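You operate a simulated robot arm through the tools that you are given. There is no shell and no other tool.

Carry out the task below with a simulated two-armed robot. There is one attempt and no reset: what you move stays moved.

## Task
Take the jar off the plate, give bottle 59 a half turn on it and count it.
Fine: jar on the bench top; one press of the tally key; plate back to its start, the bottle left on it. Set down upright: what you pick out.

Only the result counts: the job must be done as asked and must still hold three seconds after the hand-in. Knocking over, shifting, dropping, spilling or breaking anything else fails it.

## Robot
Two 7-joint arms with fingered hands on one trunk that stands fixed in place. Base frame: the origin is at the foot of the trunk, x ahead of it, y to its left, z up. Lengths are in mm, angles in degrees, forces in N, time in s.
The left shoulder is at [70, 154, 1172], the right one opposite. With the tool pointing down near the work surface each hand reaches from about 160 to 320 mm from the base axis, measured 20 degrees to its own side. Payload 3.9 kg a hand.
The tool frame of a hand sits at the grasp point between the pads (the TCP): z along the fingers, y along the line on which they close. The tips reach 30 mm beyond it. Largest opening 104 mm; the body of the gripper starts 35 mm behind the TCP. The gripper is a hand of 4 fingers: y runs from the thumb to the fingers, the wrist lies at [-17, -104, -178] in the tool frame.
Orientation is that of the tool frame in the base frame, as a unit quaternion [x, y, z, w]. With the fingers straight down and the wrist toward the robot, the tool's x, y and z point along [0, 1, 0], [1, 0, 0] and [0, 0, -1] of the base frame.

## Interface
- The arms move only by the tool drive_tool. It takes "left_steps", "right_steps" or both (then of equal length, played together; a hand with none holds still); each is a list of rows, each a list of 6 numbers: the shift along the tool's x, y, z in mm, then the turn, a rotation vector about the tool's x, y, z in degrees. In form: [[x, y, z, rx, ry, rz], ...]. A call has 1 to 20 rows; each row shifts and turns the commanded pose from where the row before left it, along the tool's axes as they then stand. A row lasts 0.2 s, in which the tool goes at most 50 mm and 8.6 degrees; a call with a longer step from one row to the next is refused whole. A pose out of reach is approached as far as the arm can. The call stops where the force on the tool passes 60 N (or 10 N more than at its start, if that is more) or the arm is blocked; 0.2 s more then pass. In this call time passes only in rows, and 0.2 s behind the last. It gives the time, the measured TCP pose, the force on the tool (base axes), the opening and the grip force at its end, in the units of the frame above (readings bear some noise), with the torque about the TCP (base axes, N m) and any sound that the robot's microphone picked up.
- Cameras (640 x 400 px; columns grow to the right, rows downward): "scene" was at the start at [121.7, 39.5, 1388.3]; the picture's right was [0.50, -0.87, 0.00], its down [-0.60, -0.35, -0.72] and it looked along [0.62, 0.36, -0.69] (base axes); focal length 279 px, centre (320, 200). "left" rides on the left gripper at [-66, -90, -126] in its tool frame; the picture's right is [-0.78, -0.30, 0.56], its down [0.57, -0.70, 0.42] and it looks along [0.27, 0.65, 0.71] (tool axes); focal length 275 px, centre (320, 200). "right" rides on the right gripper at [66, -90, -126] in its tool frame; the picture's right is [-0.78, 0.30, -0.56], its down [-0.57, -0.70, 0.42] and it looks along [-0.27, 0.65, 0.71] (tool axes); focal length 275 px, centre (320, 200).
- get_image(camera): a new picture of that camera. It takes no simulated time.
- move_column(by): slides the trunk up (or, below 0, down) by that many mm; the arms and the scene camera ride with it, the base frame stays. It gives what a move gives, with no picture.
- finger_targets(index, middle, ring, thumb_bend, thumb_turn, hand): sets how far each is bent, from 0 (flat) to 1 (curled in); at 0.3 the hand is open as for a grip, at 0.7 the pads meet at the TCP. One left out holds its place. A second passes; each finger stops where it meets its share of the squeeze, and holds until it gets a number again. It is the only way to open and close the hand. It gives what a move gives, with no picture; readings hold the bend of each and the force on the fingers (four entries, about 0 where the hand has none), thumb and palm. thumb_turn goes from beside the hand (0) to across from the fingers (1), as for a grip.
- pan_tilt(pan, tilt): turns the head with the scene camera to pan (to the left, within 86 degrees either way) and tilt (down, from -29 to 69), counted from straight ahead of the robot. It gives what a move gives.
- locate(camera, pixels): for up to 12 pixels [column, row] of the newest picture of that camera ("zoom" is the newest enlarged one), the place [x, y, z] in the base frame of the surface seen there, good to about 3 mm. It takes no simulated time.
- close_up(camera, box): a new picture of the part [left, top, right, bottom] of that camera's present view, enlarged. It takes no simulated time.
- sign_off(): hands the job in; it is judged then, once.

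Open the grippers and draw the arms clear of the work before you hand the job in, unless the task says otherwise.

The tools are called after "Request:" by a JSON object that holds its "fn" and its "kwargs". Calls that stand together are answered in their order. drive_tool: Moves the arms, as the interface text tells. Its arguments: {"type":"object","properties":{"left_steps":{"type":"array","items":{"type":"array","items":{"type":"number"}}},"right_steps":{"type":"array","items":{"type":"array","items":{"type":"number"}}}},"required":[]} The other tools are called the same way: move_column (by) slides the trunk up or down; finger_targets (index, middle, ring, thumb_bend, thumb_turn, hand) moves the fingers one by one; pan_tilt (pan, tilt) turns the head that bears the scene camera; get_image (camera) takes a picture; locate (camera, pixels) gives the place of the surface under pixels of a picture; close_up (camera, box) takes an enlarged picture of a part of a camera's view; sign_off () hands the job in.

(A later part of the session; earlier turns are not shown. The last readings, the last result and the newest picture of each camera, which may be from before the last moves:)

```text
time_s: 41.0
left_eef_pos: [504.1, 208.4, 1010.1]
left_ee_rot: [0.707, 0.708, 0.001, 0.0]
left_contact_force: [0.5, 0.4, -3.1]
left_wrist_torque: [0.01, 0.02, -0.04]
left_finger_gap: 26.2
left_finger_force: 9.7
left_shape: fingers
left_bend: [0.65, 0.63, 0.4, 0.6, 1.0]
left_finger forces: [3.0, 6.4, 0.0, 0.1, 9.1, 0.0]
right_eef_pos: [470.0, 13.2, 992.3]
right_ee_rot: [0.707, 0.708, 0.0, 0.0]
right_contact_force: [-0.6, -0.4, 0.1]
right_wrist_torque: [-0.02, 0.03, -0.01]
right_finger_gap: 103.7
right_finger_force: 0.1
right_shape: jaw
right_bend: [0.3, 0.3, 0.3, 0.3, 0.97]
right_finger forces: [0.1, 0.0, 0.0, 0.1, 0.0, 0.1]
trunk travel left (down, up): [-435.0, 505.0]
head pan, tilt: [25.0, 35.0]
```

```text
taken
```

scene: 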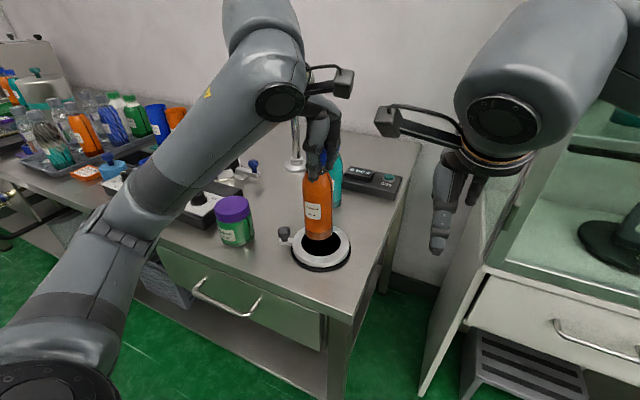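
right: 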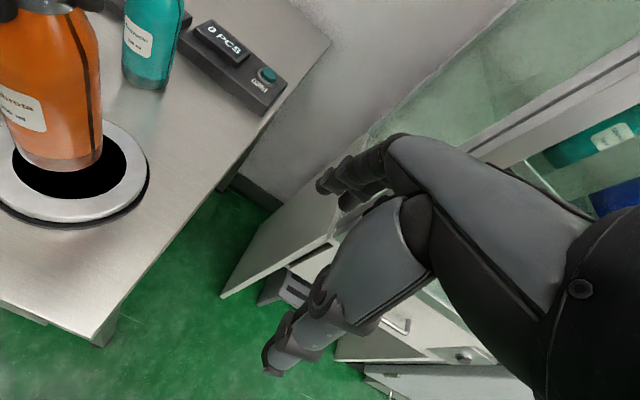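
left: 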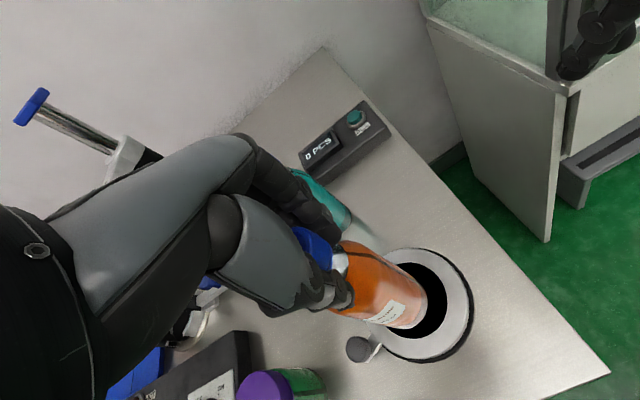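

Bottle is over the plate. I close up to check tilt and centring.

Request:
{"fn": "close_up", "kwargs": {"camera": "scene", "box": [270, 140, 370, 280]}}

Request:
{"fn": "locate", "kwargs": {"camera": "scene", "pixels": [[318, 238], [308, 232], [328, 232], [310, 195], [329, 195], [319, 180], [317, 215]]}}

Request:
{"fn": "locate", "kwargs": {"camera": "right", "pixels": [[60, 168], [95, 155], [25, 155], [55, 100], [95, 100], [10, 100]]}}

Request:
{"fn": "locate", "kwargs": {"camera": "left", "pixels": [[418, 300], [405, 325], [410, 285], [380, 270], [395, 325], [350, 245], [380, 320]]}}

```text
2.86 times, centred on (320, 210) of scene
```

zoom: 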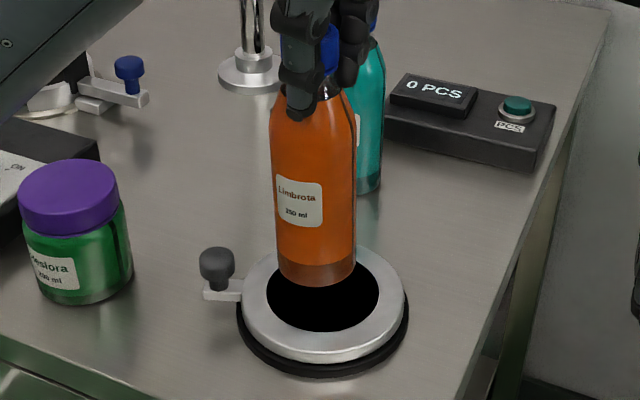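

```text
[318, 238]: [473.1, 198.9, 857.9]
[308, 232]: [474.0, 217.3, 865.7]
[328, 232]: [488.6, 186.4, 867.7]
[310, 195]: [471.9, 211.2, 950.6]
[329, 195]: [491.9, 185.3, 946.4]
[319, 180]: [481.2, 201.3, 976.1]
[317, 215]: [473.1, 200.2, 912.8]
```

```text
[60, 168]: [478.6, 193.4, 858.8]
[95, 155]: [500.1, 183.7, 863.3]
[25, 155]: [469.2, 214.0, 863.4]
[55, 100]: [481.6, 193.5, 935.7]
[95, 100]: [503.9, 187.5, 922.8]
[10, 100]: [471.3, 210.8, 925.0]
```

```text
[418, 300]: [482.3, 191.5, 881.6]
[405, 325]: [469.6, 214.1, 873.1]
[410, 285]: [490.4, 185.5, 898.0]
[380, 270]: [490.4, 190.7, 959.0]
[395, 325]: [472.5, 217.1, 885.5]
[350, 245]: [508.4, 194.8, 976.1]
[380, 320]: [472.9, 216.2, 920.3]
```

The bottle axis is at about (500,212), vertical, base z≈850. I shift (+2.5,−3) and lower to a few mm over the plate.

Request:
{"fn": "drive_tool", "kwargs": {"left_steps": [[-3, 2.5, 0, 0, 0, 0], [0, 0, 8, 0, 0, 0], [0, 0, 8, 0, 0, 0], [0, 0, 6, 0, 0, 0], [0, 0, 2, 0, 0, 0], [0, 0, 0, 0, 0, 0]]}}

Request:
{"fn": "close_up", "kwargs": {"camera": "scene", "box": [270, 140, 370, 280]}}

```text
time_s: 42.4
left_eef_pos: [506.7, 206.3, 987.3]
left_ee_rot: [0.708, 0.706, 0.0, 0.001]
left_contact_force: [0.0, 0.1, -2.6]
left_wrist_torque: [-0.04, 0.02, 0.01]
left_finger_gap: 26.1
left_finger_force: 9.2
left_shape: fingers
left_bend: [0.65, 0.63, 0.4, 0.6, 1.0]
left_finger forces: [3.0, 6.4, 0.1, 0.0, 9.2, 0.1]
right_eef_pos: [469.8, 14.9, 991.5]
right_ee_rot: [0.707, 0.707, 0.0, 0.0]
right_contact_force: [0.9, -0.1, -0.3]
right_wrist_torque: [0.0, 0.0, 0.0]
right_finger_gap: 103.9
right_finger_force: 0.0
right_shape: jaw
right_bend: [0.3, 0.3, 0.3, 0.3, 0.97]
right_finger forces: [0.0, 0.1, 0.0, 0.1, 0.0, 0.2]
trunk travel left (down, up): [-435.0, 505.0]
head pan, tilt: [25.0, 35.0]
```

```text
2.86 times, centred on (320, 210) of scene
```

zoom: 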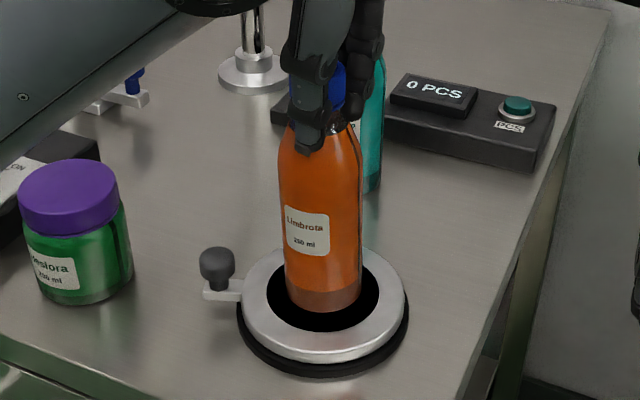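

Horizontally centred (disk 267–380, bottle 285–363 in zoom). I lower in 1 mm steps until contact.

Request:
{"fn": "drive_tool", "kwargs": {"left_steps": [[0, 0, 1.5, 0, 0, 0], [0, 0, 1.5, 0, 0, 0], [0, 0, 1, 0, 0, 0], [0, 0, 1, 0, 0, 0], [0, 0, 0, 0, 0, 0]]}}

Request:
{"fn": "close_up", "kwargs": {"camera": "scene", "box": [270, 140, 370, 280]}}

```text
time_s: 43.6
left_eef_pos: [506.6, 207.3, 983.1]
left_ee_rot: [0.707, 0.707, 0.0, 0.001]
left_contact_force: [-0.1, -0.5, -3.2]
left_wrist_torque: [0.02, -0.01, 0.0]
left_finger_gap: 26.0
left_finger_force: 9.3
left_shape: fingers
left_bend: [0.65, 0.63, 0.4, 0.6, 1.0]
left_finger forces: [3.1, 6.4, 0.0, 0.0, 9.1, 0.0]
right_eef_pos: [469.9, 13.5, 992.6]
right_ee_rot: [0.706, 0.708, 0.0, 0.001]
right_contact_force: [-0.2, 0.6, 0.1]
right_wrist_torque: [0.03, 0.02, -0.02]
right_finger_gap: 103.6
right_finger_force: 0.1
right_shape: jaw
right_bend: [0.3, 0.3, 0.3, 0.3, 0.97]
right_finger forces: [0.0, 0.0, 0.0, 0.0, 0.1, 0.0]
trunk travel left (down, up): [-435.0, 505.0]
head pan, tilt: [25.0, 35.0]
```

```text
2.86 times, centred on (320, 210) of scene
```

zoom: 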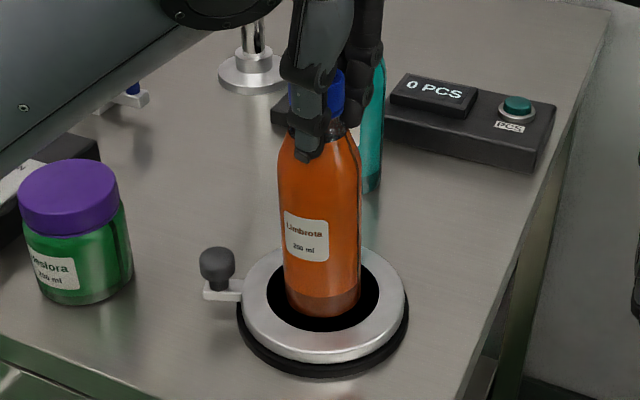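

Not yet touching; continue in 1 mm steps.

Request:
{"fn": "drive_tool", "kwargs": {"left_steps": [[0, 0, 1, 0, 0, 0], [0, 0, 1, 0, 0, 0], [0, 0, 1, 0, 0, 0], [0, 0, 0, 0, 0, 0]]}}

Request:
{"fn": "close_up", "kwargs": {"camera": "scene", "box": [270, 140, 370, 280]}}

```text
time_s: 44.6
left_eef_pos: [504.7, 205.8, 981.0]
left_ee_rot: [0.707, 0.708, 0.0, 0.001]
left_contact_force: [-0.8, -0.8, 4.5]
left_wrist_torque: [0.01, 0.01, 0.02]
left_finger_gap: 26.4
left_finger_force: 11.2
left_shape: fingers
left_bend: [0.65, 0.63, 0.4, 0.6, 1.0]
left_finger forces: [3.8, 7.6, 0.1, 0.0, 11.2, 0.1]
right_eef_pos: [470.2, 13.4, 992.4]
right_ee_rot: [0.707, 0.707, 0.0, 0.0]
right_contact_force: [-0.6, -1.2, -0.7]
right_wrist_torque: [0.03, 0.0, 0.01]
right_finger_gap: 103.8
right_finger_force: 0.1
right_shape: jaw
right_bend: [0.3, 0.3, 0.3, 0.3, 0.97]
right_finger forces: [0.0, 0.0, 0.0, 0.1, 0.0, 0.0]
trunk travel left (down, up): [-435.0, 505.0]
head pan, tilt: [25.0, 35.0]
```

```text
2.86 times, centred on (320, 210) of scene
```

zoom: 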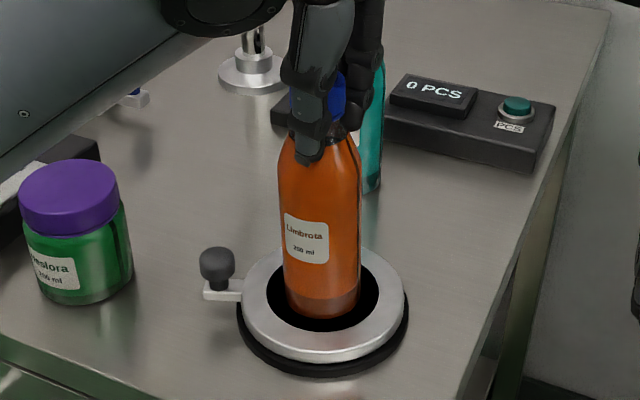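

Contact with the plate (+4.5 N). I release gradually.

Request:
{"fn": "finger_targets", "kwargs": {"hand": "left", "index": 0.58, "middle": 0.58, "thumb_bend": 0.55}}

Request:
{"fn": "finger_targets", "kwargs": {"hand": "left", "index": 0.45, "middle": 0.45, "ring": 0.35, "thumb_bend": 0.42}}

Request:
{"fn": "close_up", "kwargs": {"camera": "scene", "box": [270, 140, 370, 280]}}

```text
time_s: 45.6
left_eef_pos: [504.3, 205.9, 980.9]
left_ee_rot: [0.707, 0.707, 0.0, 0.0]
left_contact_force: [-0.7, 0.1, -0.4]
left_wrist_torque: [0.03, 0.04, -0.03]
left_finger_gap: 38.3
left_finger_force: 0.6
left_shape: fingers
left_bend: [0.57, 0.57, 0.4, 0.55, 1.0]
left_finger forces: [0.0, 0.0, 0.0, 0.1, 0.4, 0.0]
right_eef_pos: [468.9, 12.9, 992.1]
right_ee_rot: [0.706, 0.708, 0.0, 0.0]
right_contact_force: [0.5, 0.6, 0.5]
right_wrist_torque: [0.01, 0.02, 0.02]
right_finger_gap: 103.6
right_finger_force: 0.1
right_shape: jaw
right_bend: [0.3, 0.3, 0.3, 0.3, 0.97]
right_finger forces: [0.0, 0.0, 0.1, 0.0, 0.0, 0.1]
trunk travel left (down, up): [-435.0, 505.0]
head pan, tilt: [25.0, 35.0]
```

```text
time_s: 46.6
left_eef_pos: [505.0, 206.9, 980.0]
left_ee_rot: [0.707, 0.707, 0.0, 0.0]
left_contact_force: [0.4, 0.6, -0.4]
left_wrist_torque: [-0.01, 0.0, 0.0]
left_finger_gap: 70.0
left_finger_force: 0.0
left_shape: fingers
left_bend: [0.45, 0.45, 0.35, 0.42, 0.99]
left_finger forces: [0.0, 0.0, 0.0, 0.0, 0.1, 0.0]
right_eef_pos: [468.8, 12.5, 991.4]
right_ee_rot: [0.707, 0.707, 0.0, 0.0]
right_contact_force: [0.4, -0.1, 0.7]
right_wrist_torque: [0.01, -0.01, -0.02]
right_finger_gap: 103.7
right_finger_force: 0.0
right_shape: jaw
right_bend: [0.3, 0.3, 0.3, 0.3, 0.97]
right_finger forces: [0.1, 0.1, 0.1, 0.2, 0.0, 0.0]
trunk travel left (down, up): [-435.0, 505.0]
head pan, tilt: [25.0, 35.0]
```

```text
2.86 times, centred on (320, 210) of scene
```

zoom: 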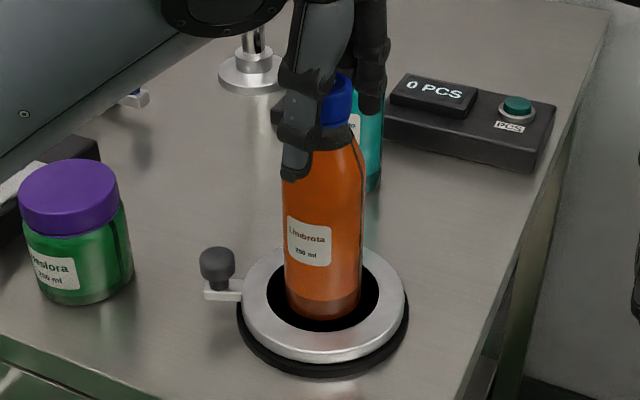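

The bottle stands on the plate. I open fully and raise the left hand clear, then retreat.

Request:
{"fn": "finger_targets", "kwargs": {"hand": "left", "index": 0.3, "middle": 0.3, "ring": 0.3, "thumb_bend": 0.3}}

Request:
{"fn": "drive_tool", "kwargs": {"left_steps": [[0, 0, -10, 0, 0, 0], [0, 0, -20, 0, 0, 0], [0, 0, -25, 0, 0, 0], [0, 0, -25, 0, 0, 0], [20, -20, -10, 0, 0, 0], [30, -30, 0, 0, 0, 0], [40, -10, 0, 0, 0, 0], [40, -10, 0, 0, 0, 0], [0, 0, 0, 0, 0, 0]]}}

Request:
{"fn": "get_image", "kwargs": {"camera": "scene"}}

Request:
{"fn": "get_image", "kwargs": {"camera": "left"}}

```text
time_s: 47.6
left_eef_pos: [505.3, 206.5, 979.4]
left_ee_rot: [0.707, 0.707, -0.001, 0.0]
left_contact_force: [-0.3, -0.7, 0.3]
left_wrist_torque: [0.04, -0.05, 0.01]
left_finger_gap: 104.2
left_finger_force: 0.1
left_shape: fingers
left_bend: [0.3, 0.3, 0.3, 0.3, 0.97]
left_finger forces: [0.0, 0.0, 0.0, 0.1, 0.0, 0.0]
right_eef_pos: [469.1, 12.7, 992.2]
right_ee_rot: [0.707, 0.707, 0.001, 0.0]
right_contact_force: [-0.4, 0.8, 0.0]
right_wrist_torque: [0.01, -0.01, 0.01]
right_finger_gap: 103.7
right_finger_force: 0.1
right_shape: jaw
right_bend: [0.3, 0.3, 0.3, 0.3, 0.97]
right_finger forces: [0.0, 0.0, 0.1, 0.1, 0.1, 0.1]
trunk travel left (down, up): [-435.0, 505.0]
head pan, tilt: [25.0, 35.0]
```

```text
time_s: 49.6
left_eef_pos: [434.7, 334.1, 1069.6]
left_ee_rot: [0.707, 0.707, 0.0, -0.001]
left_contact_force: [-0.2, 0.1, -0.7]
left_wrist_torque: [0.01, 0.03, 0.0]
left_finger_gap: 104.0
left_finger_force: 0.1
left_shape: fingers
left_bend: [0.3, 0.3, 0.3, 0.3, 0.97]
left_finger forces: [0.1, 0.0, 0.0, 0.0, 0.1, 0.0]
right_eef_pos: [469.4, 12.6, 992.4]
right_ee_rot: [0.707, 0.707, 0.0, 0.0]
right_contact_force: [0.4, 0.4, -0.1]
right_wrist_torque: [-0.02, 0.0, -0.03]
right_finger_gap: 104.0
right_finger_force: 0.0
right_shape: jaw
right_bend: [0.3, 0.3, 0.3, 0.3, 0.97]
right_finger forces: [0.1, 0.1, 0.1, 0.1, 0.0, 0.0]
trunk travel left (down, up): [-435.0, 505.0]
head pan, tilt: [25.0, 35.0]
```

```text
taken
```

scene: 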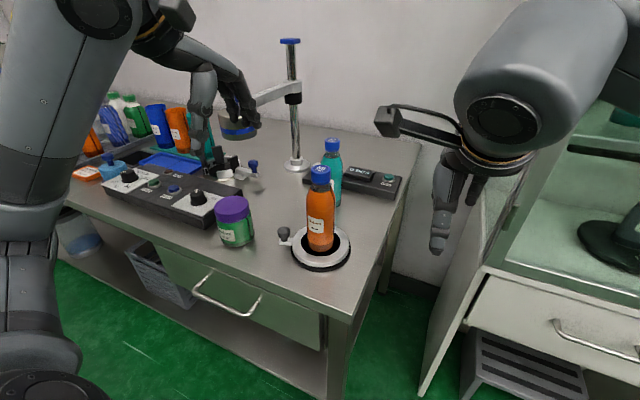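

```text
taken
```

left: 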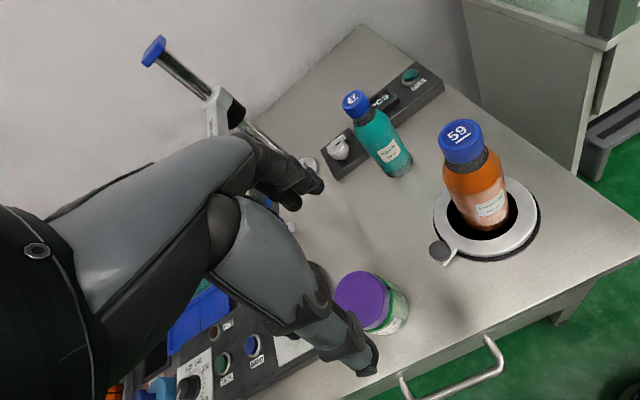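

Bottle 59 stands on the plate. Now I measure knob, crank and bottle exactly.

Request:
{"fn": "close_up", "kwargs": {"camera": "left", "box": [410, 110, 570, 270]}}

Request:
{"fn": "locate", "kwargs": {"camera": "zoom", "pixels": [[115, 280], [100, 285], [130, 270], [170, 300], [200, 60], [170, 75], [270, 50], [320, 225], [250, 230], [380, 205], [150, 310]]}}

Request:
{"fn": "close_up", "kwargs": {"camera": "scene", "box": [260, 150, 380, 280]}}

```text
2.50 times, centred on (490, 190) of left
```

zoom: 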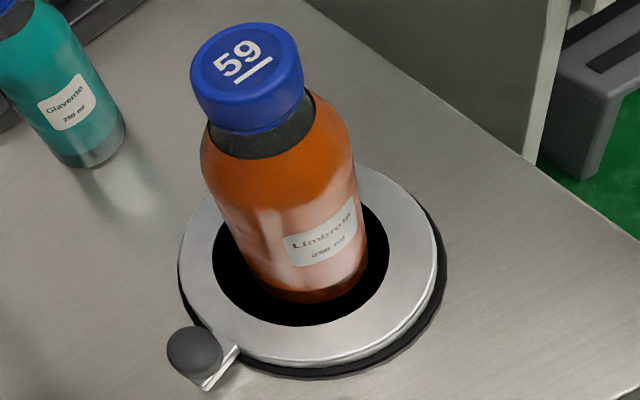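

```text
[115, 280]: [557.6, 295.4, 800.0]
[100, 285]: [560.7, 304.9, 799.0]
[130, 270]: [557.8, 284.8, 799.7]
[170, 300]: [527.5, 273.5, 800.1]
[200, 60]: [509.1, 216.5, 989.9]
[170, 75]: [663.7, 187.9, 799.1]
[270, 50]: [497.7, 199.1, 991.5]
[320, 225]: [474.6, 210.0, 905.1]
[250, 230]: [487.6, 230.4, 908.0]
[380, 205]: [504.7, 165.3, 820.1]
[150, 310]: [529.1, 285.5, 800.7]
```

```text
3.08 times, centred on (320, 215) of scene
```

zoom: 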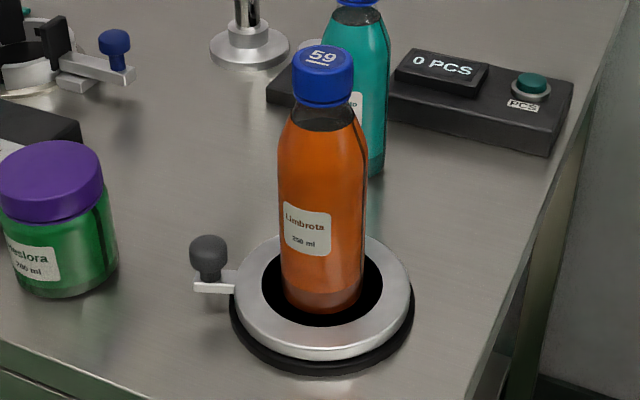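

I locate the knob and crank tip in the left and scene frames to serve as the start reference.

Request:
{"fn": "locate", "kwargs": {"camera": "left", "pixels": [[439, 250], [436, 247], [443, 255], [446, 262], [441, 262], [455, 250]]}}

Request:
{"fn": "locate", "kwargs": {"camera": "zoom", "pixels": [[209, 240], [209, 255], [195, 255], [223, 255], [209, 275], [200, 288], [225, 288], [240, 280]]}}

```text
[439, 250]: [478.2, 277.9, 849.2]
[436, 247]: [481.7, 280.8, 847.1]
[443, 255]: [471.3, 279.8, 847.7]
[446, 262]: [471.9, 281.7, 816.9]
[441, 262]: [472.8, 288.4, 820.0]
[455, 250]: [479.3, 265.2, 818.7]
```

```text
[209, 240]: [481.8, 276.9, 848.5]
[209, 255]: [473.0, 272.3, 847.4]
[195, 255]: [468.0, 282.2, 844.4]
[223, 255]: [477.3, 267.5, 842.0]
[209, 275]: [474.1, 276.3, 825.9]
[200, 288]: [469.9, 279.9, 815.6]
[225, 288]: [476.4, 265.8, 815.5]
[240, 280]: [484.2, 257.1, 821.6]
```

Knob centre ≈(477,278), head z≈832–850, start angle ≈110° about (502,209). I bring the left hand over the knob, pitched back 20° so the knuckles stay clear of the bottle later.

Request:
{"fn": "drive_tool", "kwargs": {"left_steps": [[-20, 14, 30, 0, 0, 0], [-20, 14, 30, 0, 0, 0], [-17, 14, 30, 0, 0, 0], [0, 0, 30, 0, 0, 0], [0, 0, 25, -7, 0, 0], [0, 0, 0, -7, 0, 0], [0, 0, 0, -6, 0, 0], [0, 0, 0, 0, 0, 0]]}}

Request:
{"fn": "finger_targets", "kwargs": {"hand": "left", "index": 0.45, "middle": 0.45, "ring": 0.4, "thumb_bend": 0.45}}

Request:
{"fn": "get_image", "kwargs": {"camera": "left"}}

Request:
{"fn": "close_up", "kwargs": {"camera": "scene", "box": [210, 130, 390, 290]}}

Request:
{"fn": "get_image", "kwargs": {"camera": "right"}}

```text
time_s: 51.4
left_eef_pos: [484.9, 287.0, 932.8]
left_ee_rot: [0.696, 0.697, 0.123, 0.122]
left_contact_force: [-0.2, -0.6, 0.6]
left_wrist_torque: [0.0, 0.04, -0.01]
left_finger_gap: 104.2
left_finger_force: 0.1
left_shape: fingers
left_bend: [0.3, 0.3, 0.3, 0.3, 0.97]
left_finger forces: [0.0, 0.0, 0.0, 0.0, 0.0, 0.0]
left hand out of reach, approached as far as the arm can: row 6
right_eef_pos: [470.5, 13.4, 992.6]
right_ee_rot: [0.707, 0.707, 0.001, 0.0]
right_contact_force: [0.1, -0.4, 0.7]
right_wrist_torque: [-0.02, -0.03, 0.0]
right_finger_gap: 103.8
right_finger_force: 0.0
right_shape: jaw
right_bend: [0.3, 0.3, 0.3, 0.3, 0.97]
right_finger forces: [0.0, 0.0, 0.0, 0.1, 0.0, 0.0]
trunk travel left (down, up): [-435.0, 505.0]
head pan, tilt: [25.0, 35.0]
```

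```text
time_s: 52.4
left_eef_pos: [483.5, 287.7, 931.7]
left_ee_rot: [0.696, 0.697, 0.123, 0.122]
left_contact_force: [0.1, 0.1, -0.5]
left_wrist_torque: [-0.03, -0.02, 0.03]
left_finger_gap: 67.2
left_finger_force: 0.1
left_shape: fingers
left_bend: [0.45, 0.45, 0.4, 0.45, 0.99]
left_finger forces: [0.1, 0.1, 0.0, 0.0, 0.0, 0.0]
right_eef_pos: [469.4, 12.6, 991.9]
right_ee_rot: [0.707, 0.708, -0.001, 0.0]
right_contact_force: [-0.3, 0.7, 0.0]
right_wrist_torque: [-0.01, 0.02, -0.03]
right_finger_gap: 104.0
right_finger_force: 0.1
right_shape: jaw
right_bend: [0.3, 0.3, 0.3, 0.3, 0.97]
right_finger forces: [0.1, 0.0, 0.1, 0.0, 0.1, 0.0]
trunk travel left (down, up): [-435.0, 505.0]
head pan, tilt: [25.0, 35.0]
```

```text
taken
```

left: 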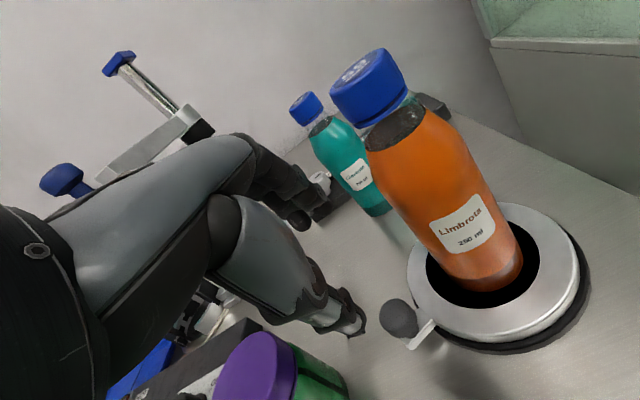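

```text
2.50 times, centred on (300, 210) of scene
```

zoom: 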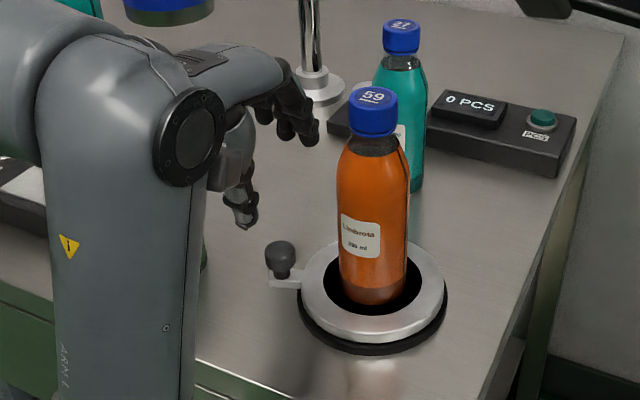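

```text
taken
```

right: 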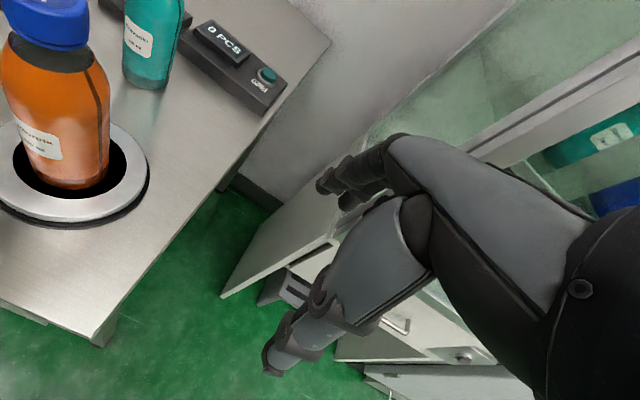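

The 20° pitch is out of comfortable reach (pose off by 10 mm). I undo the pitch and instead yaw the left hand 30° so its wrist moves to the left.

Request:
{"fn": "drive_tool", "kwargs": {"left_steps": [[0, 0, 0, 7, 0, 0], [0, 0, 0, 7, 0, 0], [0, 0, 0, 6, 0, 0], [0, 0, 0, 0, 0, 7.5], [0, 0, 0, 0, 0, 7.5], [0, 0, 0, 0, 0, 7.5], [0, 0, 0, 0, 0, 7.5], [0, 0, 0, 0, 0, 0]]}}

Request:
{"fn": "get_image", "kwargs": {"camera": "left"}}

Request:
{"fn": "get_image", "kwargs": {"camera": "scene"}}

```text
time_s: 54.2
left_eef_pos: [484.2, 287.2, 931.6]
left_ee_rot: [0.867, 0.499, 0.0, 0.0]
left_contact_force: [0.1, -0.6, -0.1]
left_wrist_torque: [-0.01, 0.02, -0.01]
left_finger_gap: 67.0
left_finger_force: 0.0
left_shape: fingers
left_bend: [0.45, 0.45, 0.4, 0.45, 0.99]
left_finger forces: [0.1, 0.0, 0.0, 0.0, 0.1, 0.1]
right_eef_pos: [469.3, 13.6, 991.4]
right_ee_rot: [0.706, 0.708, 0.0, 0.0]
right_contact_force: [0.2, -0.2, -0.7]
right_wrist_torque: [0.02, -0.01, 0.02]
right_finger_gap: 103.7
right_finger_force: 0.1
right_shape: jaw
right_bend: [0.3, 0.3, 0.3, 0.3, 0.97]
right_finger forces: [0.1, 0.1, 0.0, 0.0, 0.0, 0.0]
trunk travel left (down, up): [-435.0, 505.0]
head pan, tilt: [25.0, 35.0]
```

```text
taken
```

left: 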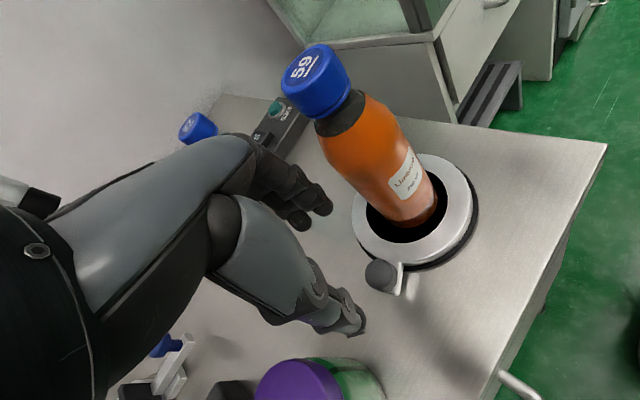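

```text
taken
```

scene: 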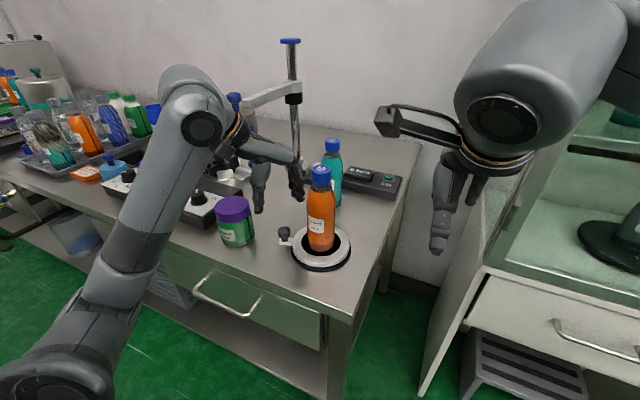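

Now the pose is attained with yaw 30°. I align the TCP over the knob (476,276) and lower halfway to check.

Request:
{"fn": "drive_tool", "kwargs": {"left_steps": [[-13.6, -1.6, 0, 0, 0, 0], [0, 0, 20, 0, 0, 0], [0, 0, 20, 0, 0, 0], [0, 0, 0, 0, 0, 0]]}}

Request:
{"fn": "get_image", "kwargs": {"camera": "left"}}

Request:
{"fn": "close_up", "kwargs": {"camera": "scene", "box": [220, 150, 370, 280]}}

```text
time_s: 55.2
left_eef_pos: [477.7, 275.7, 892.8]
left_ee_rot: [0.866, 0.501, 0.0, 0.0]
left_contact_force: [-0.3, -0.1, 0.4]
left_wrist_torque: [0.0, 0.01, 0.0]
left_finger_gap: 67.2
left_finger_force: 0.0
left_shape: fingers
left_bend: [0.45, 0.45, 0.4, 0.45, 0.99]
left_finger forces: [0.1, 0.0, 0.0, 0.0, 0.1, 0.1]
right_eef_pos: [469.5, 13.1, 993.4]
right_ee_rot: [0.707, 0.708, 0.0, 0.0]
right_contact_force: [0.5, -0.3, 0.2]
right_wrist_torque: [0.02, -0.02, -0.01]
right_finger_gap: 104.0
right_finger_force: 0.0
right_shape: jaw
right_bend: [0.3, 0.3, 0.3, 0.3, 0.97]
right_finger forces: [0.1, 0.1, 0.1, 0.1, 0.0, 0.0]
trunk travel left (down, up): [-435.0, 505.0]
head pan, tilt: [25.0, 35.0]
```

```text
taken
```

left: 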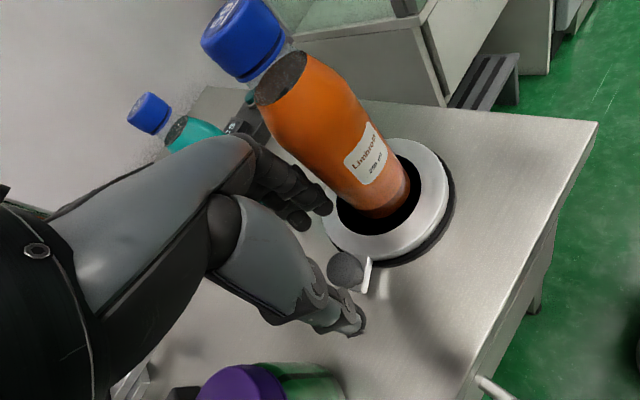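

```text
3.08 times, centred on (295, 215) of scene
```

zoom: 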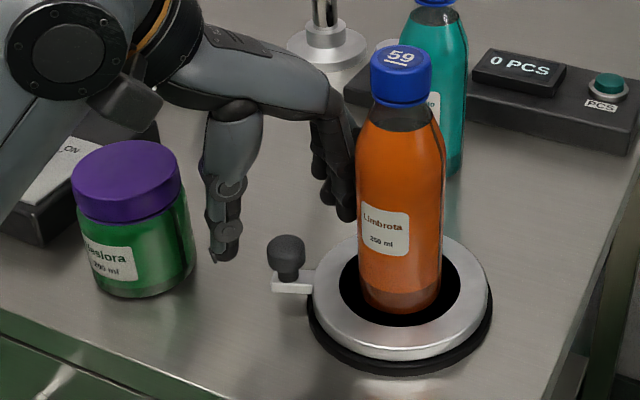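

The open fingers come close to the bottle with this yaw. I'd rather push the knob with a straight index finger as a stick; I raise the hand and set index flat with the others curled to see the geometry.

Request:
{"fn": "drive_tool", "kwargs": {"left_steps": [[0, 0, -40, 0, 0, 0], [0, 0, -45, 0, 0, 0], [0, 0, -45, 0, 0, -7.5], [0, 0, 0, 0, 0, -7.5], [0, 0, 0, 0, 0, -7.5], [0, 0, 0, 0, 0, -7.5], [0, 0, 0, 0, 0, 0]]}}

Request:
{"fn": "finger_targets", "kwargs": {"hand": "left", "index": 0.0, "middle": 1.0, "ring": 1.0, "thumb_bend": 0.5, "thumb_turn": 0.0}}

Request:
{"fn": "get_image", "kwargs": {"camera": "left"}}

Request:
{"fn": "close_up", "kwargs": {"camera": "scene", "box": [180, 60, 380, 240]}}

```text
time_s: 56.8
left_eef_pos: [474.8, 277.6, 1022.3]
left_ee_rot: [0.707, 0.707, 0.0, 0.0]
left_contact_force: [0.0, -0.5, -0.3]
left_wrist_torque: [-0.03, -0.01, 0.0]
left_finger_gap: 67.0
left_finger_force: 0.1
left_shape: fingers
left_bend: [0.45, 0.45, 0.4, 0.45, 0.99]
left_finger forces: [0.1, 0.1, 0.0, 0.0, 0.0, 0.0]
right_eef_pos: [470.3, 12.4, 992.4]
right_ee_rot: [0.706, 0.708, 0.0, 0.0]
right_contact_force: [-0.1, 0.5, -0.3]
right_wrist_torque: [0.03, 0.0, 0.0]
right_finger_gap: 103.6
right_finger_force: 0.0
right_shape: jaw
right_bend: [0.3, 0.3, 0.3, 0.3, 0.97]
right_finger forces: [0.0, 0.0, 0.0, 0.0, 0.0, 0.0]
trunk travel left (down, up): [-435.0, 505.0]
head pan, tilt: [25.0, 35.0]
```

```text
time_s: 57.8
left_eef_pos: [475.2, 278.2, 1022.5]
left_ee_rot: [0.707, 0.707, 0.0, 0.0]
left_contact_force: [0.2, -1.1, 1.1]
left_wrist_torque: [0.0, 0.01, 0.03]
left_finger_gap: 126.6
left_finger_force: 0.0
left_shape: fingers
left_bend: [0.0, 1.0, 1.0, 0.5, 0.0]
left_finger forces: [0.1, 0.0, 0.1, 0.1, 0.0, 0.0]
right_eef_pos: [469.4, 12.9, 992.6]
right_ee_rot: [0.707, 0.708, 0.0, 0.0]
right_contact_force: [-0.5, 0.0, 0.2]
right_wrist_torque: [0.01, 0.0, 0.02]
right_finger_gap: 103.7
right_finger_force: 0.1
right_shape: jaw
right_bend: [0.3, 0.3, 0.3, 0.3, 0.97]
right_finger forces: [0.1, 0.0, 0.1, 0.0, 0.0, 0.0]
trunk travel left (down, up): [-435.0, 505.0]
head pan, tilt: [25.0, 35.0]
```

```text
taken
```

left: 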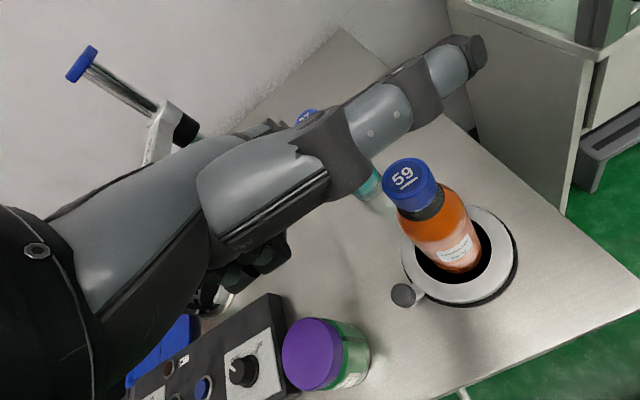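

```text
2.22 times, centred on (280, 150) of scene
```

zoom: 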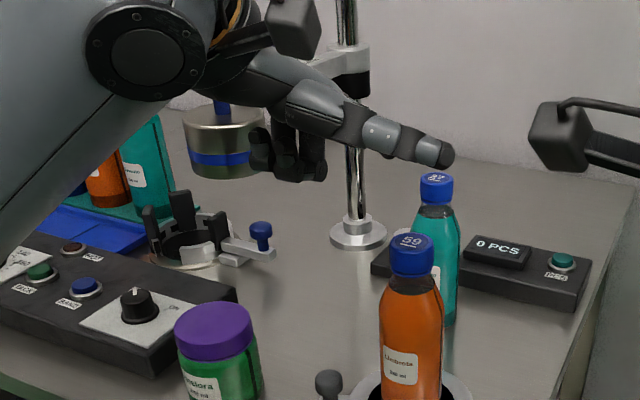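

I need to know which digit that is; I locate points along it.

Request:
{"fn": "locate", "kwargs": {"camera": "left", "pixels": [[470, 60], [400, 100], [330, 150], [260, 190], [265, 128], [265, 260], [235, 275]]}}

Request:
{"fn": "locate", "kwargs": {"camera": "zoom", "pixels": [[440, 153], [400, 140], [350, 122], [310, 100], [280, 90], [310, 170], [260, 150], [290, 170]]}}

Request:
{"fn": "close_up", "kwargs": {"camera": "right", "box": [0, 0, 200, 150]}}

```text
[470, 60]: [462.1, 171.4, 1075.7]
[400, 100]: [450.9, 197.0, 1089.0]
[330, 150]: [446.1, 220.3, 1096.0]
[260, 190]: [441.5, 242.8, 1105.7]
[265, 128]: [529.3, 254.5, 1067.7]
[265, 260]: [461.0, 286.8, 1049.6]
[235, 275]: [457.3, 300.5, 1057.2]
```

```text
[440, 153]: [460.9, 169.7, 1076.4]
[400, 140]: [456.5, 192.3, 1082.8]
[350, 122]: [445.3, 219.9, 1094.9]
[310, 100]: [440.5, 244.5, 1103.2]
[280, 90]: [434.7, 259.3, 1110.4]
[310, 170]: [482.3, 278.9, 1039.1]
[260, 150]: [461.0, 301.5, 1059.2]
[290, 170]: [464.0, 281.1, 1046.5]
```

```text
2.67 times, centred on (100, 75) of right
```

zoom: 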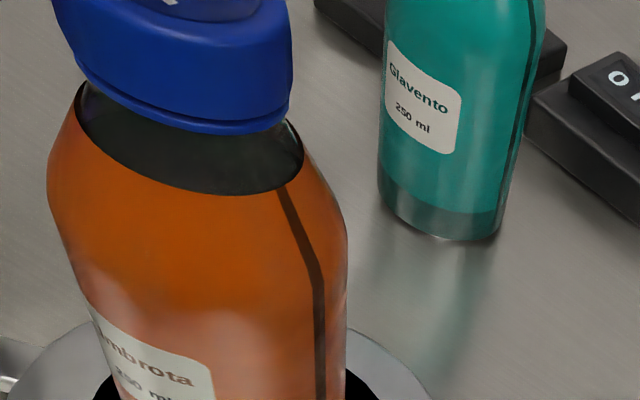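

The long digit is the thumb turned sideways. I turn the thumb back and curl it, so the flat index is visible.

Request:
{"fn": "finger_targets", "kwargs": {"hand": "left", "thumb_bend": 1.0, "thumb_turn": 1.0}}

Request:
{"fn": "get_image", "kwargs": {"camera": "left"}}

Request:
{"fn": "close_up", "kwargs": {"camera": "scene", "box": [180, 60, 380, 240]}}

```text
time_s: 58.8
left_eef_pos: [474.3, 276.6, 1022.4]
left_ee_rot: [0.707, 0.707, 0.0, 0.0]
left_contact_force: [-0.1, -1.0, -0.1]
left_wrist_torque: [0.01, 0.01, 0.02]
left_finger_gap: 46.2
left_finger_force: 0.1
left_shape: fingers
left_bend: [0.0, 1.0, 1.0, 1.0, 1.0]
left_finger forces: [0.0, 0.1, 0.0, 0.0, 0.1, 0.0]
right_eef_pos: [469.2, 12.7, 992.5]
right_ee_rot: [0.707, 0.707, 0.0, 0.001]
right_contact_force: [-0.5, 0.8, 0.8]
right_wrist_torque: [0.02, 0.02, 0.01]
right_finger_gap: 103.5
right_finger_force: 0.0
right_shape: jaw
right_bend: [0.3, 0.3, 0.3, 0.3, 0.97]
right_finger forces: [0.1, 0.0, 0.1, 0.1, 0.0, 0.0]
trunk travel left (down, up): [-435.0, 505.0]
head pan, tilt: [25.0, 35.0]
```

```text
taken
```

left: 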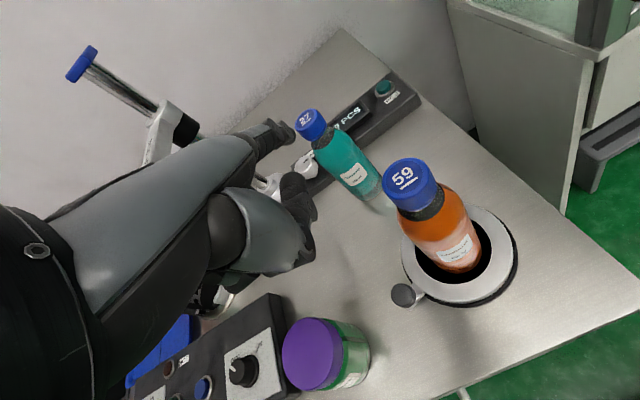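

```text
2.22 times, centred on (280, 150) of scene
```

zoom: 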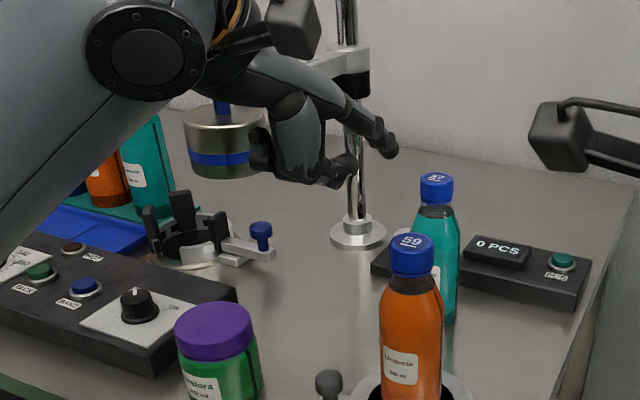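

Now I locate the flat index finger's tip and the curled thumb.

Request:
{"fn": "locate", "kwargs": {"camera": "zoom", "pixels": [[390, 150], [370, 130], [350, 110], [330, 90], [300, 70], [345, 175], [320, 165], [290, 140], [280, 110]]}}

Request:
{"fn": "locate", "kwargs": {"camera": "left", "pixels": [[285, 130], [265, 140], [240, 140], [300, 215], [305, 250], [250, 230], [150, 190]]}}

```text
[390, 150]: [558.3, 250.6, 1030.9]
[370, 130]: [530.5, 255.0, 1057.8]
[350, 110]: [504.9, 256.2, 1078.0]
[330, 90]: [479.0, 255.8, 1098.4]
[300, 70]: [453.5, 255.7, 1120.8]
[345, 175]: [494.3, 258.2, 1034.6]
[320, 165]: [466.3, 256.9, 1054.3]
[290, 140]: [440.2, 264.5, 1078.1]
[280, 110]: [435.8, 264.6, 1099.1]
```

```text
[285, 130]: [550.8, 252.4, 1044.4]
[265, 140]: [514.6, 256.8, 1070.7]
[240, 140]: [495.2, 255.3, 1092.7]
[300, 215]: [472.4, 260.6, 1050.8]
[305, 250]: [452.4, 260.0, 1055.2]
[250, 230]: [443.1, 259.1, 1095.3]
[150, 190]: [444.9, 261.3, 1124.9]
```

The flat index finger is straight and in line with the wrist (tip ≈ 86 mm along tool y from the TCP), a good pointer. I move up/back and pitch the left hand forward 49° so the finger points straight down.

Request:
{"fn": "drive_tool", "kwargs": {"left_steps": [[10, -20, -30, 0, 0, 0], [10, -20, -30, 0, 0, 0], [0, 0, 0, 7, 0, 0], [0, 0, 0, 7, 0, 0], [0, 0, 0, 7, 0, 0], [0, 0, 0, 7, 0, 0], [0, 0, 0, 7, 0, 0], [0, 0, 0, 7, 0, 0], [0, 0, 0, 7, 0, 0], [0, 0, 0, 0, 0, 0]]}}

Request:
{"fn": "get_image", "kwargs": {"camera": "left"}}

Request:
{"fn": "get_image", "kwargs": {"camera": "scene"}}

```text
time_s: 61.0
left_eef_pos: [435.4, 296.6, 1083.6]
left_ee_rot: [0.644, 0.643, -0.293, -0.293]
left_contact_force: [-0.6, 0.2, -0.2]
left_wrist_torque: [-0.03, 0.01, 0.0]
left_finger_gap: 46.1
left_finger_force: 0.0
left_shape: fingers
left_bend: [0.0, 1.0, 1.0, 1.0, 1.0]
left_finger forces: [0.0, 0.1, 0.1, 0.0, 0.0, 0.0]
right_eef_pos: [468.6, 14.2, 992.4]
right_ee_rot: [0.706, 0.708, 0.0, 0.0]
right_contact_force: [0.5, 0.7, -0.1]
right_wrist_torque: [0.02, -0.02, 0.03]
right_finger_gap: 103.8
right_finger_force: 0.0
right_shape: jaw
right_bend: [0.3, 0.3, 0.3, 0.3, 0.97]
right_finger forces: [0.1, 0.0, 0.1, 0.0, 0.0, 0.1]
trunk travel left (down, up): [-435.0, 505.0]
head pan, tilt: [25.0, 35.0]
```

```text
taken
```

left: 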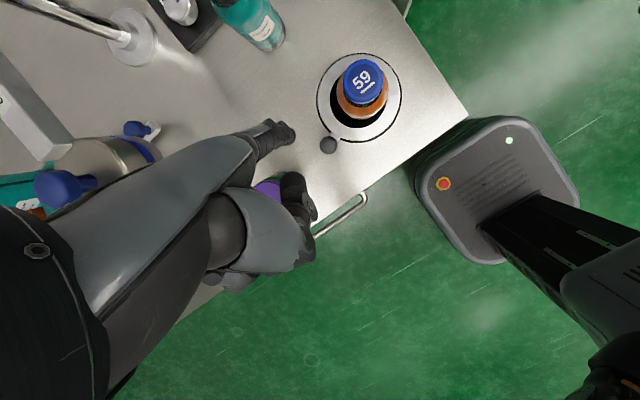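

```text
taken
```

scene: 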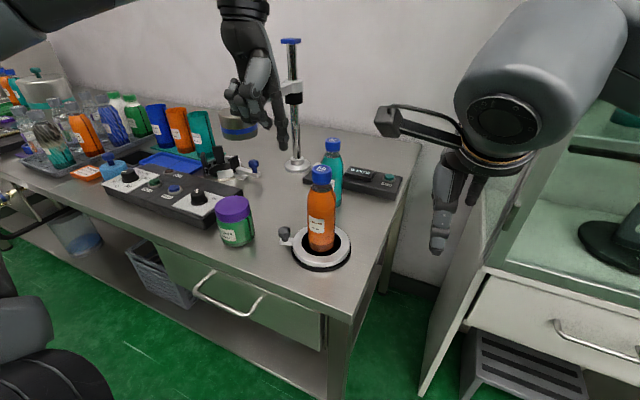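

The index now points down. I locate its tip and shaft.

Request:
{"fn": "close_up", "kwargs": {"camera": "scene", "box": [210, 20, 340, 160]}}

Request:
{"fn": "locate", "kwargs": {"camera": "left", "pixels": [[288, 132], [275, 140], [255, 145], [225, 150], [300, 200], [310, 225], [240, 235], [80, 185], [130, 150]]}}

Request:
{"fn": "locate", "kwargs": {"camera": "scene", "pixels": [[283, 145], [281, 125], [276, 100], [270, 75], [250, 85], [240, 110], [232, 90], [245, 30]]}}

```text
2.86 times, centred on (275, 90) of scene
```

zoom: 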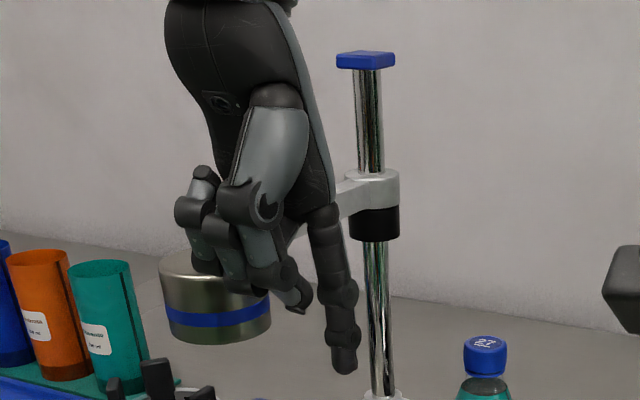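

```text
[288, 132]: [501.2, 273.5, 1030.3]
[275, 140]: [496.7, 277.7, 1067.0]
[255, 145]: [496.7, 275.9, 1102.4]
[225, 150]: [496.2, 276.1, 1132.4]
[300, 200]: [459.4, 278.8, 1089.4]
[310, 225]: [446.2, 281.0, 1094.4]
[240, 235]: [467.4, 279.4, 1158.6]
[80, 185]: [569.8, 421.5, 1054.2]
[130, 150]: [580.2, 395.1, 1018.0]
```

```text
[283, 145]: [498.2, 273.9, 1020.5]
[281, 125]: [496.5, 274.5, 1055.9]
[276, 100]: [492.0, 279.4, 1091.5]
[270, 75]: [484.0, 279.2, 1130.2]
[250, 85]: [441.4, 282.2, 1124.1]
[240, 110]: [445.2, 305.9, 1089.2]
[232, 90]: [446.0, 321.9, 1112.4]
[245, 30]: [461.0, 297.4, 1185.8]
```

Pointer axis is ≈(501,283), tip z≈1012; the rest of the hand sits toward the robot side. I lower the finger to z≈832 on the far side of the knob.

Request:
{"fn": "drive_tool", "kwargs": {"left_steps": [[4, 23.95, 18.2, 0, 0, 0], [0, 22.65, 19.68, 0, 0, 0], [0, 22.65, 19.68, 0, 0, 0], [0, 22.65, 19.68, 0, 0, 0], [0, 0, 0, 0, 0, 0]]}}

Request:
{"fn": "get_image", "kwargs": {"camera": "left"}}

Request:
{"fn": "close_up", "kwargs": {"camera": "scene", "box": [220, 100, 370, 280]}}

```text
time_s: 62.2
left_eef_pos: [435.8, 299.7, 964.2]
left_ee_rot: [0.644, 0.643, -0.293, -0.294]
left_contact_force: [-0.5, 0.1, 0.0]
left_wrist_torque: [0.0, 0.01, 0.04]
left_finger_gap: 46.3
left_finger_force: 0.0
left_shape: fingers
left_bend: [0.0, 1.0, 1.0, 1.0, 1.0]
left_finger forces: [0.0, 0.0, 0.0, 0.0, 0.0, 0.1]
right_eef_pos: [469.5, 11.4, 992.0]
right_ee_rot: [0.707, 0.707, 0.0, 0.0]
right_contact_force: [1.3, 0.1, -0.6]
right_wrist_torque: [-0.04, 0.03, 0.0]
right_finger_gap: 104.0
right_finger_force: 0.1
right_shape: jaw
right_bend: [0.3, 0.3, 0.3, 0.3, 0.97]
right_finger forces: [0.0, 0.0, 0.0, 0.1, 0.0, 0.0]
trunk travel left (down, up): [-435.0, 505.0]
head pan, tilt: [25.0, 35.0]
```

```text
taken
```

left: 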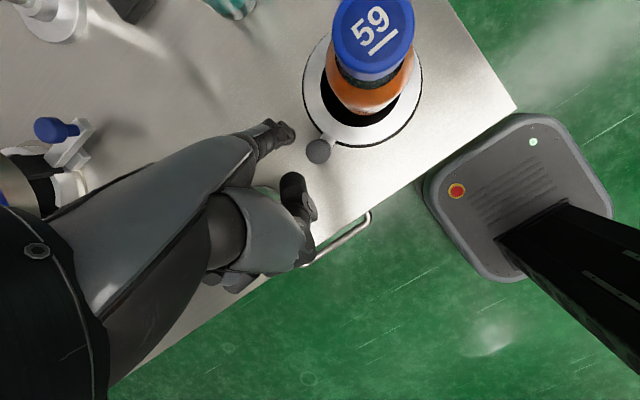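

```text
2.22 times, centred on (295, 190) of scene
```

zoom: 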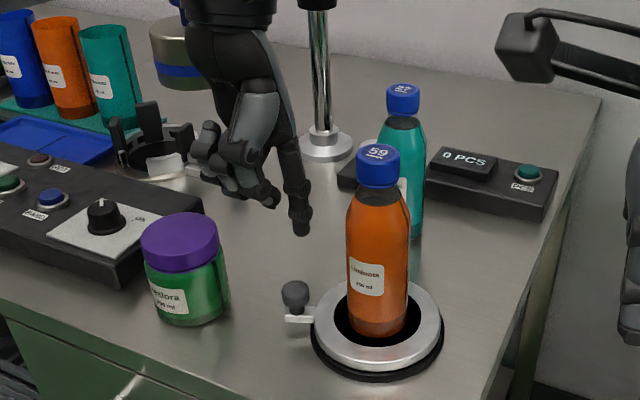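

Clear so far, tip ≈892. I lower 60 mm more.

Request:
{"fn": "drive_tool", "kwargs": {"left_steps": [[0, 15.1, 13.1, 0, 0, 0], [0, 15.1, 13.1, 0, 0, 0], [0, 15.1, 13.1, 0, 0, 0], [0, 0, 0, 0, 0, 0]]}}

Request:
{"fn": "get_image", "kwargs": {"camera": "left"}}

Request:
{"fn": "close_up", "kwargs": {"camera": "scene", "box": [220, 140, 360, 280]}}

```text
time_s: 63.2
left_eef_pos: [436.5, 299.8, 902.6]
left_ee_rot: [0.643, 0.644, -0.294, -0.293]
left_contact_force: [0.2, -0.4, -0.3]
left_wrist_torque: [0.02, 0.01, -0.01]
left_finger_gap: 46.2
left_finger_force: 0.1
left_shape: fingers
left_bend: [0.0, 1.0, 1.0, 1.0, 1.0]
left_finger forces: [0.0, 0.1, 0.1, 0.0, 0.1, 0.1]
right_eef_pos: [470.3, 13.4, 992.6]
right_ee_rot: [0.707, 0.707, -0.001, 0.0]
right_contact_force: [0.8, -0.2, -0.8]
right_wrist_torque: [0.0, -0.01, 0.03]
right_finger_gap: 103.9
right_finger_force: 0.2
right_shape: jaw
right_bend: [0.3, 0.3, 0.3, 0.3, 0.97]
right_finger forces: [0.0, 0.1, 0.1, 0.0, 0.1, 0.0]
trunk travel left (down, up): [-435.0, 505.0]
head pan, tilt: [25.0, 35.0]
```

```text
taken
```

left: 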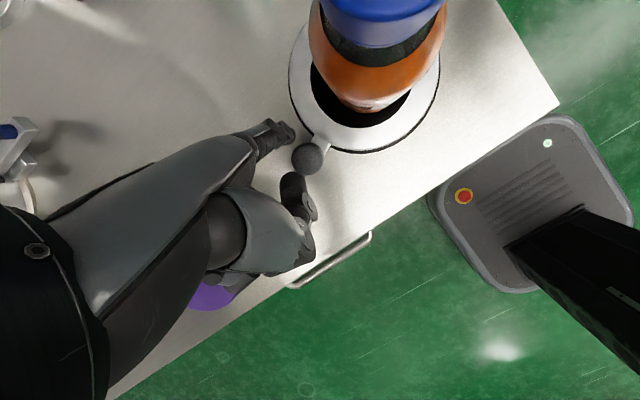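

```text
2.86 times, centred on (290, 210) of scene
```

zoom: 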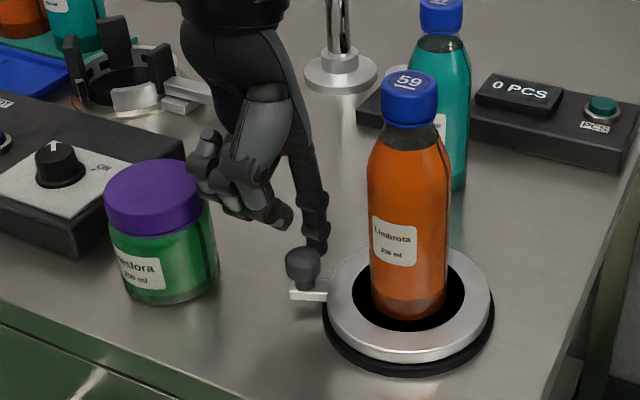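

The finger stands just behind the knob head with tip ≈831. I lower 4 mm and pull toward the robot in small arc steps, watching force.

Request:
{"fn": "drive_tool", "kwargs": {"left_steps": [[0, 3.0, 2.6, 0, 0, 0], [-2.6, -3.9, 4.5, 0, 0, 0], [-0.8, -4.26, 4.9, 0, 0, 0], [-1.5, -4.2, 4.83, 0, 0, 0], [-1.9, -4.13, 4.76, 0, 0, 0], [0, 0, 0, 0, 0, 0]]}}

Request:
{"fn": "get_image", "kwargs": {"camera": "left"}}

Request:
{"fn": "close_up", "kwargs": {"camera": "scene", "box": [220, 140, 360, 280]}}

```text
time_s: 64.6
left_eef_pos: [412.7, 293.2, 898.5]
left_ee_rot: [0.642, 0.644, -0.294, -0.293]
left_contact_force: [1.0, 0.1, 0.9]
left_wrist_torque: [-0.04, 0.02, 0.01]
left_finger_gap: 46.6
left_finger_force: 0.2
left_shape: fingers
left_bend: [0.0, 1.0, 1.0, 1.0, 1.0]
left_finger forces: [0.3, 0.0, 0.1, 0.1, 0.0, 0.0]
right_eef_pos: [469.9, 14.4, 992.8]
right_ee_rot: [0.706, 0.708, 0.001, -0.001]
right_contact_force: [0.0, -0.4, -0.2]
right_wrist_torque: [0.0, -0.02, 0.03]
right_finger_gap: 103.5
right_finger_force: 0.1
right_shape: jaw
right_bend: [0.3, 0.3, 0.3, 0.3, 0.97]
right_finger forces: [0.0, 0.0, 0.0, 0.1, 0.0, 0.1]
trunk travel left (down, up): [-435.0, 505.0]
head pan, tilt: [25.0, 35.0]
```

```text
taken
```

left: 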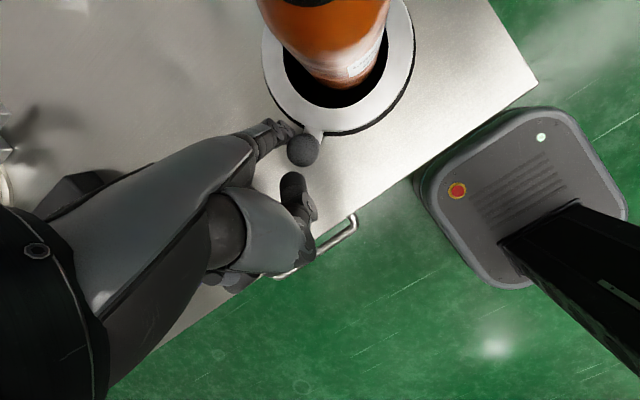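

```text
2.86 times, centred on (290, 210) of scene
```

zoom: 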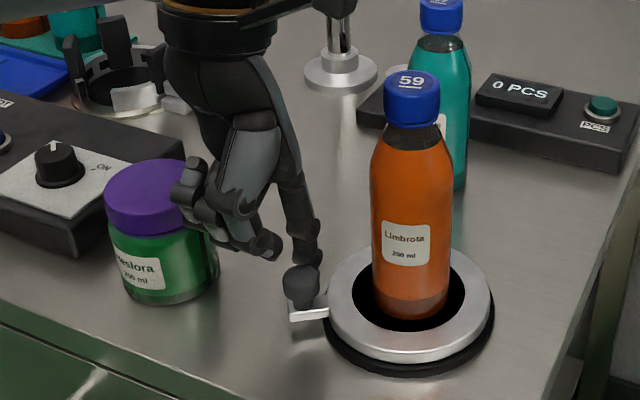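

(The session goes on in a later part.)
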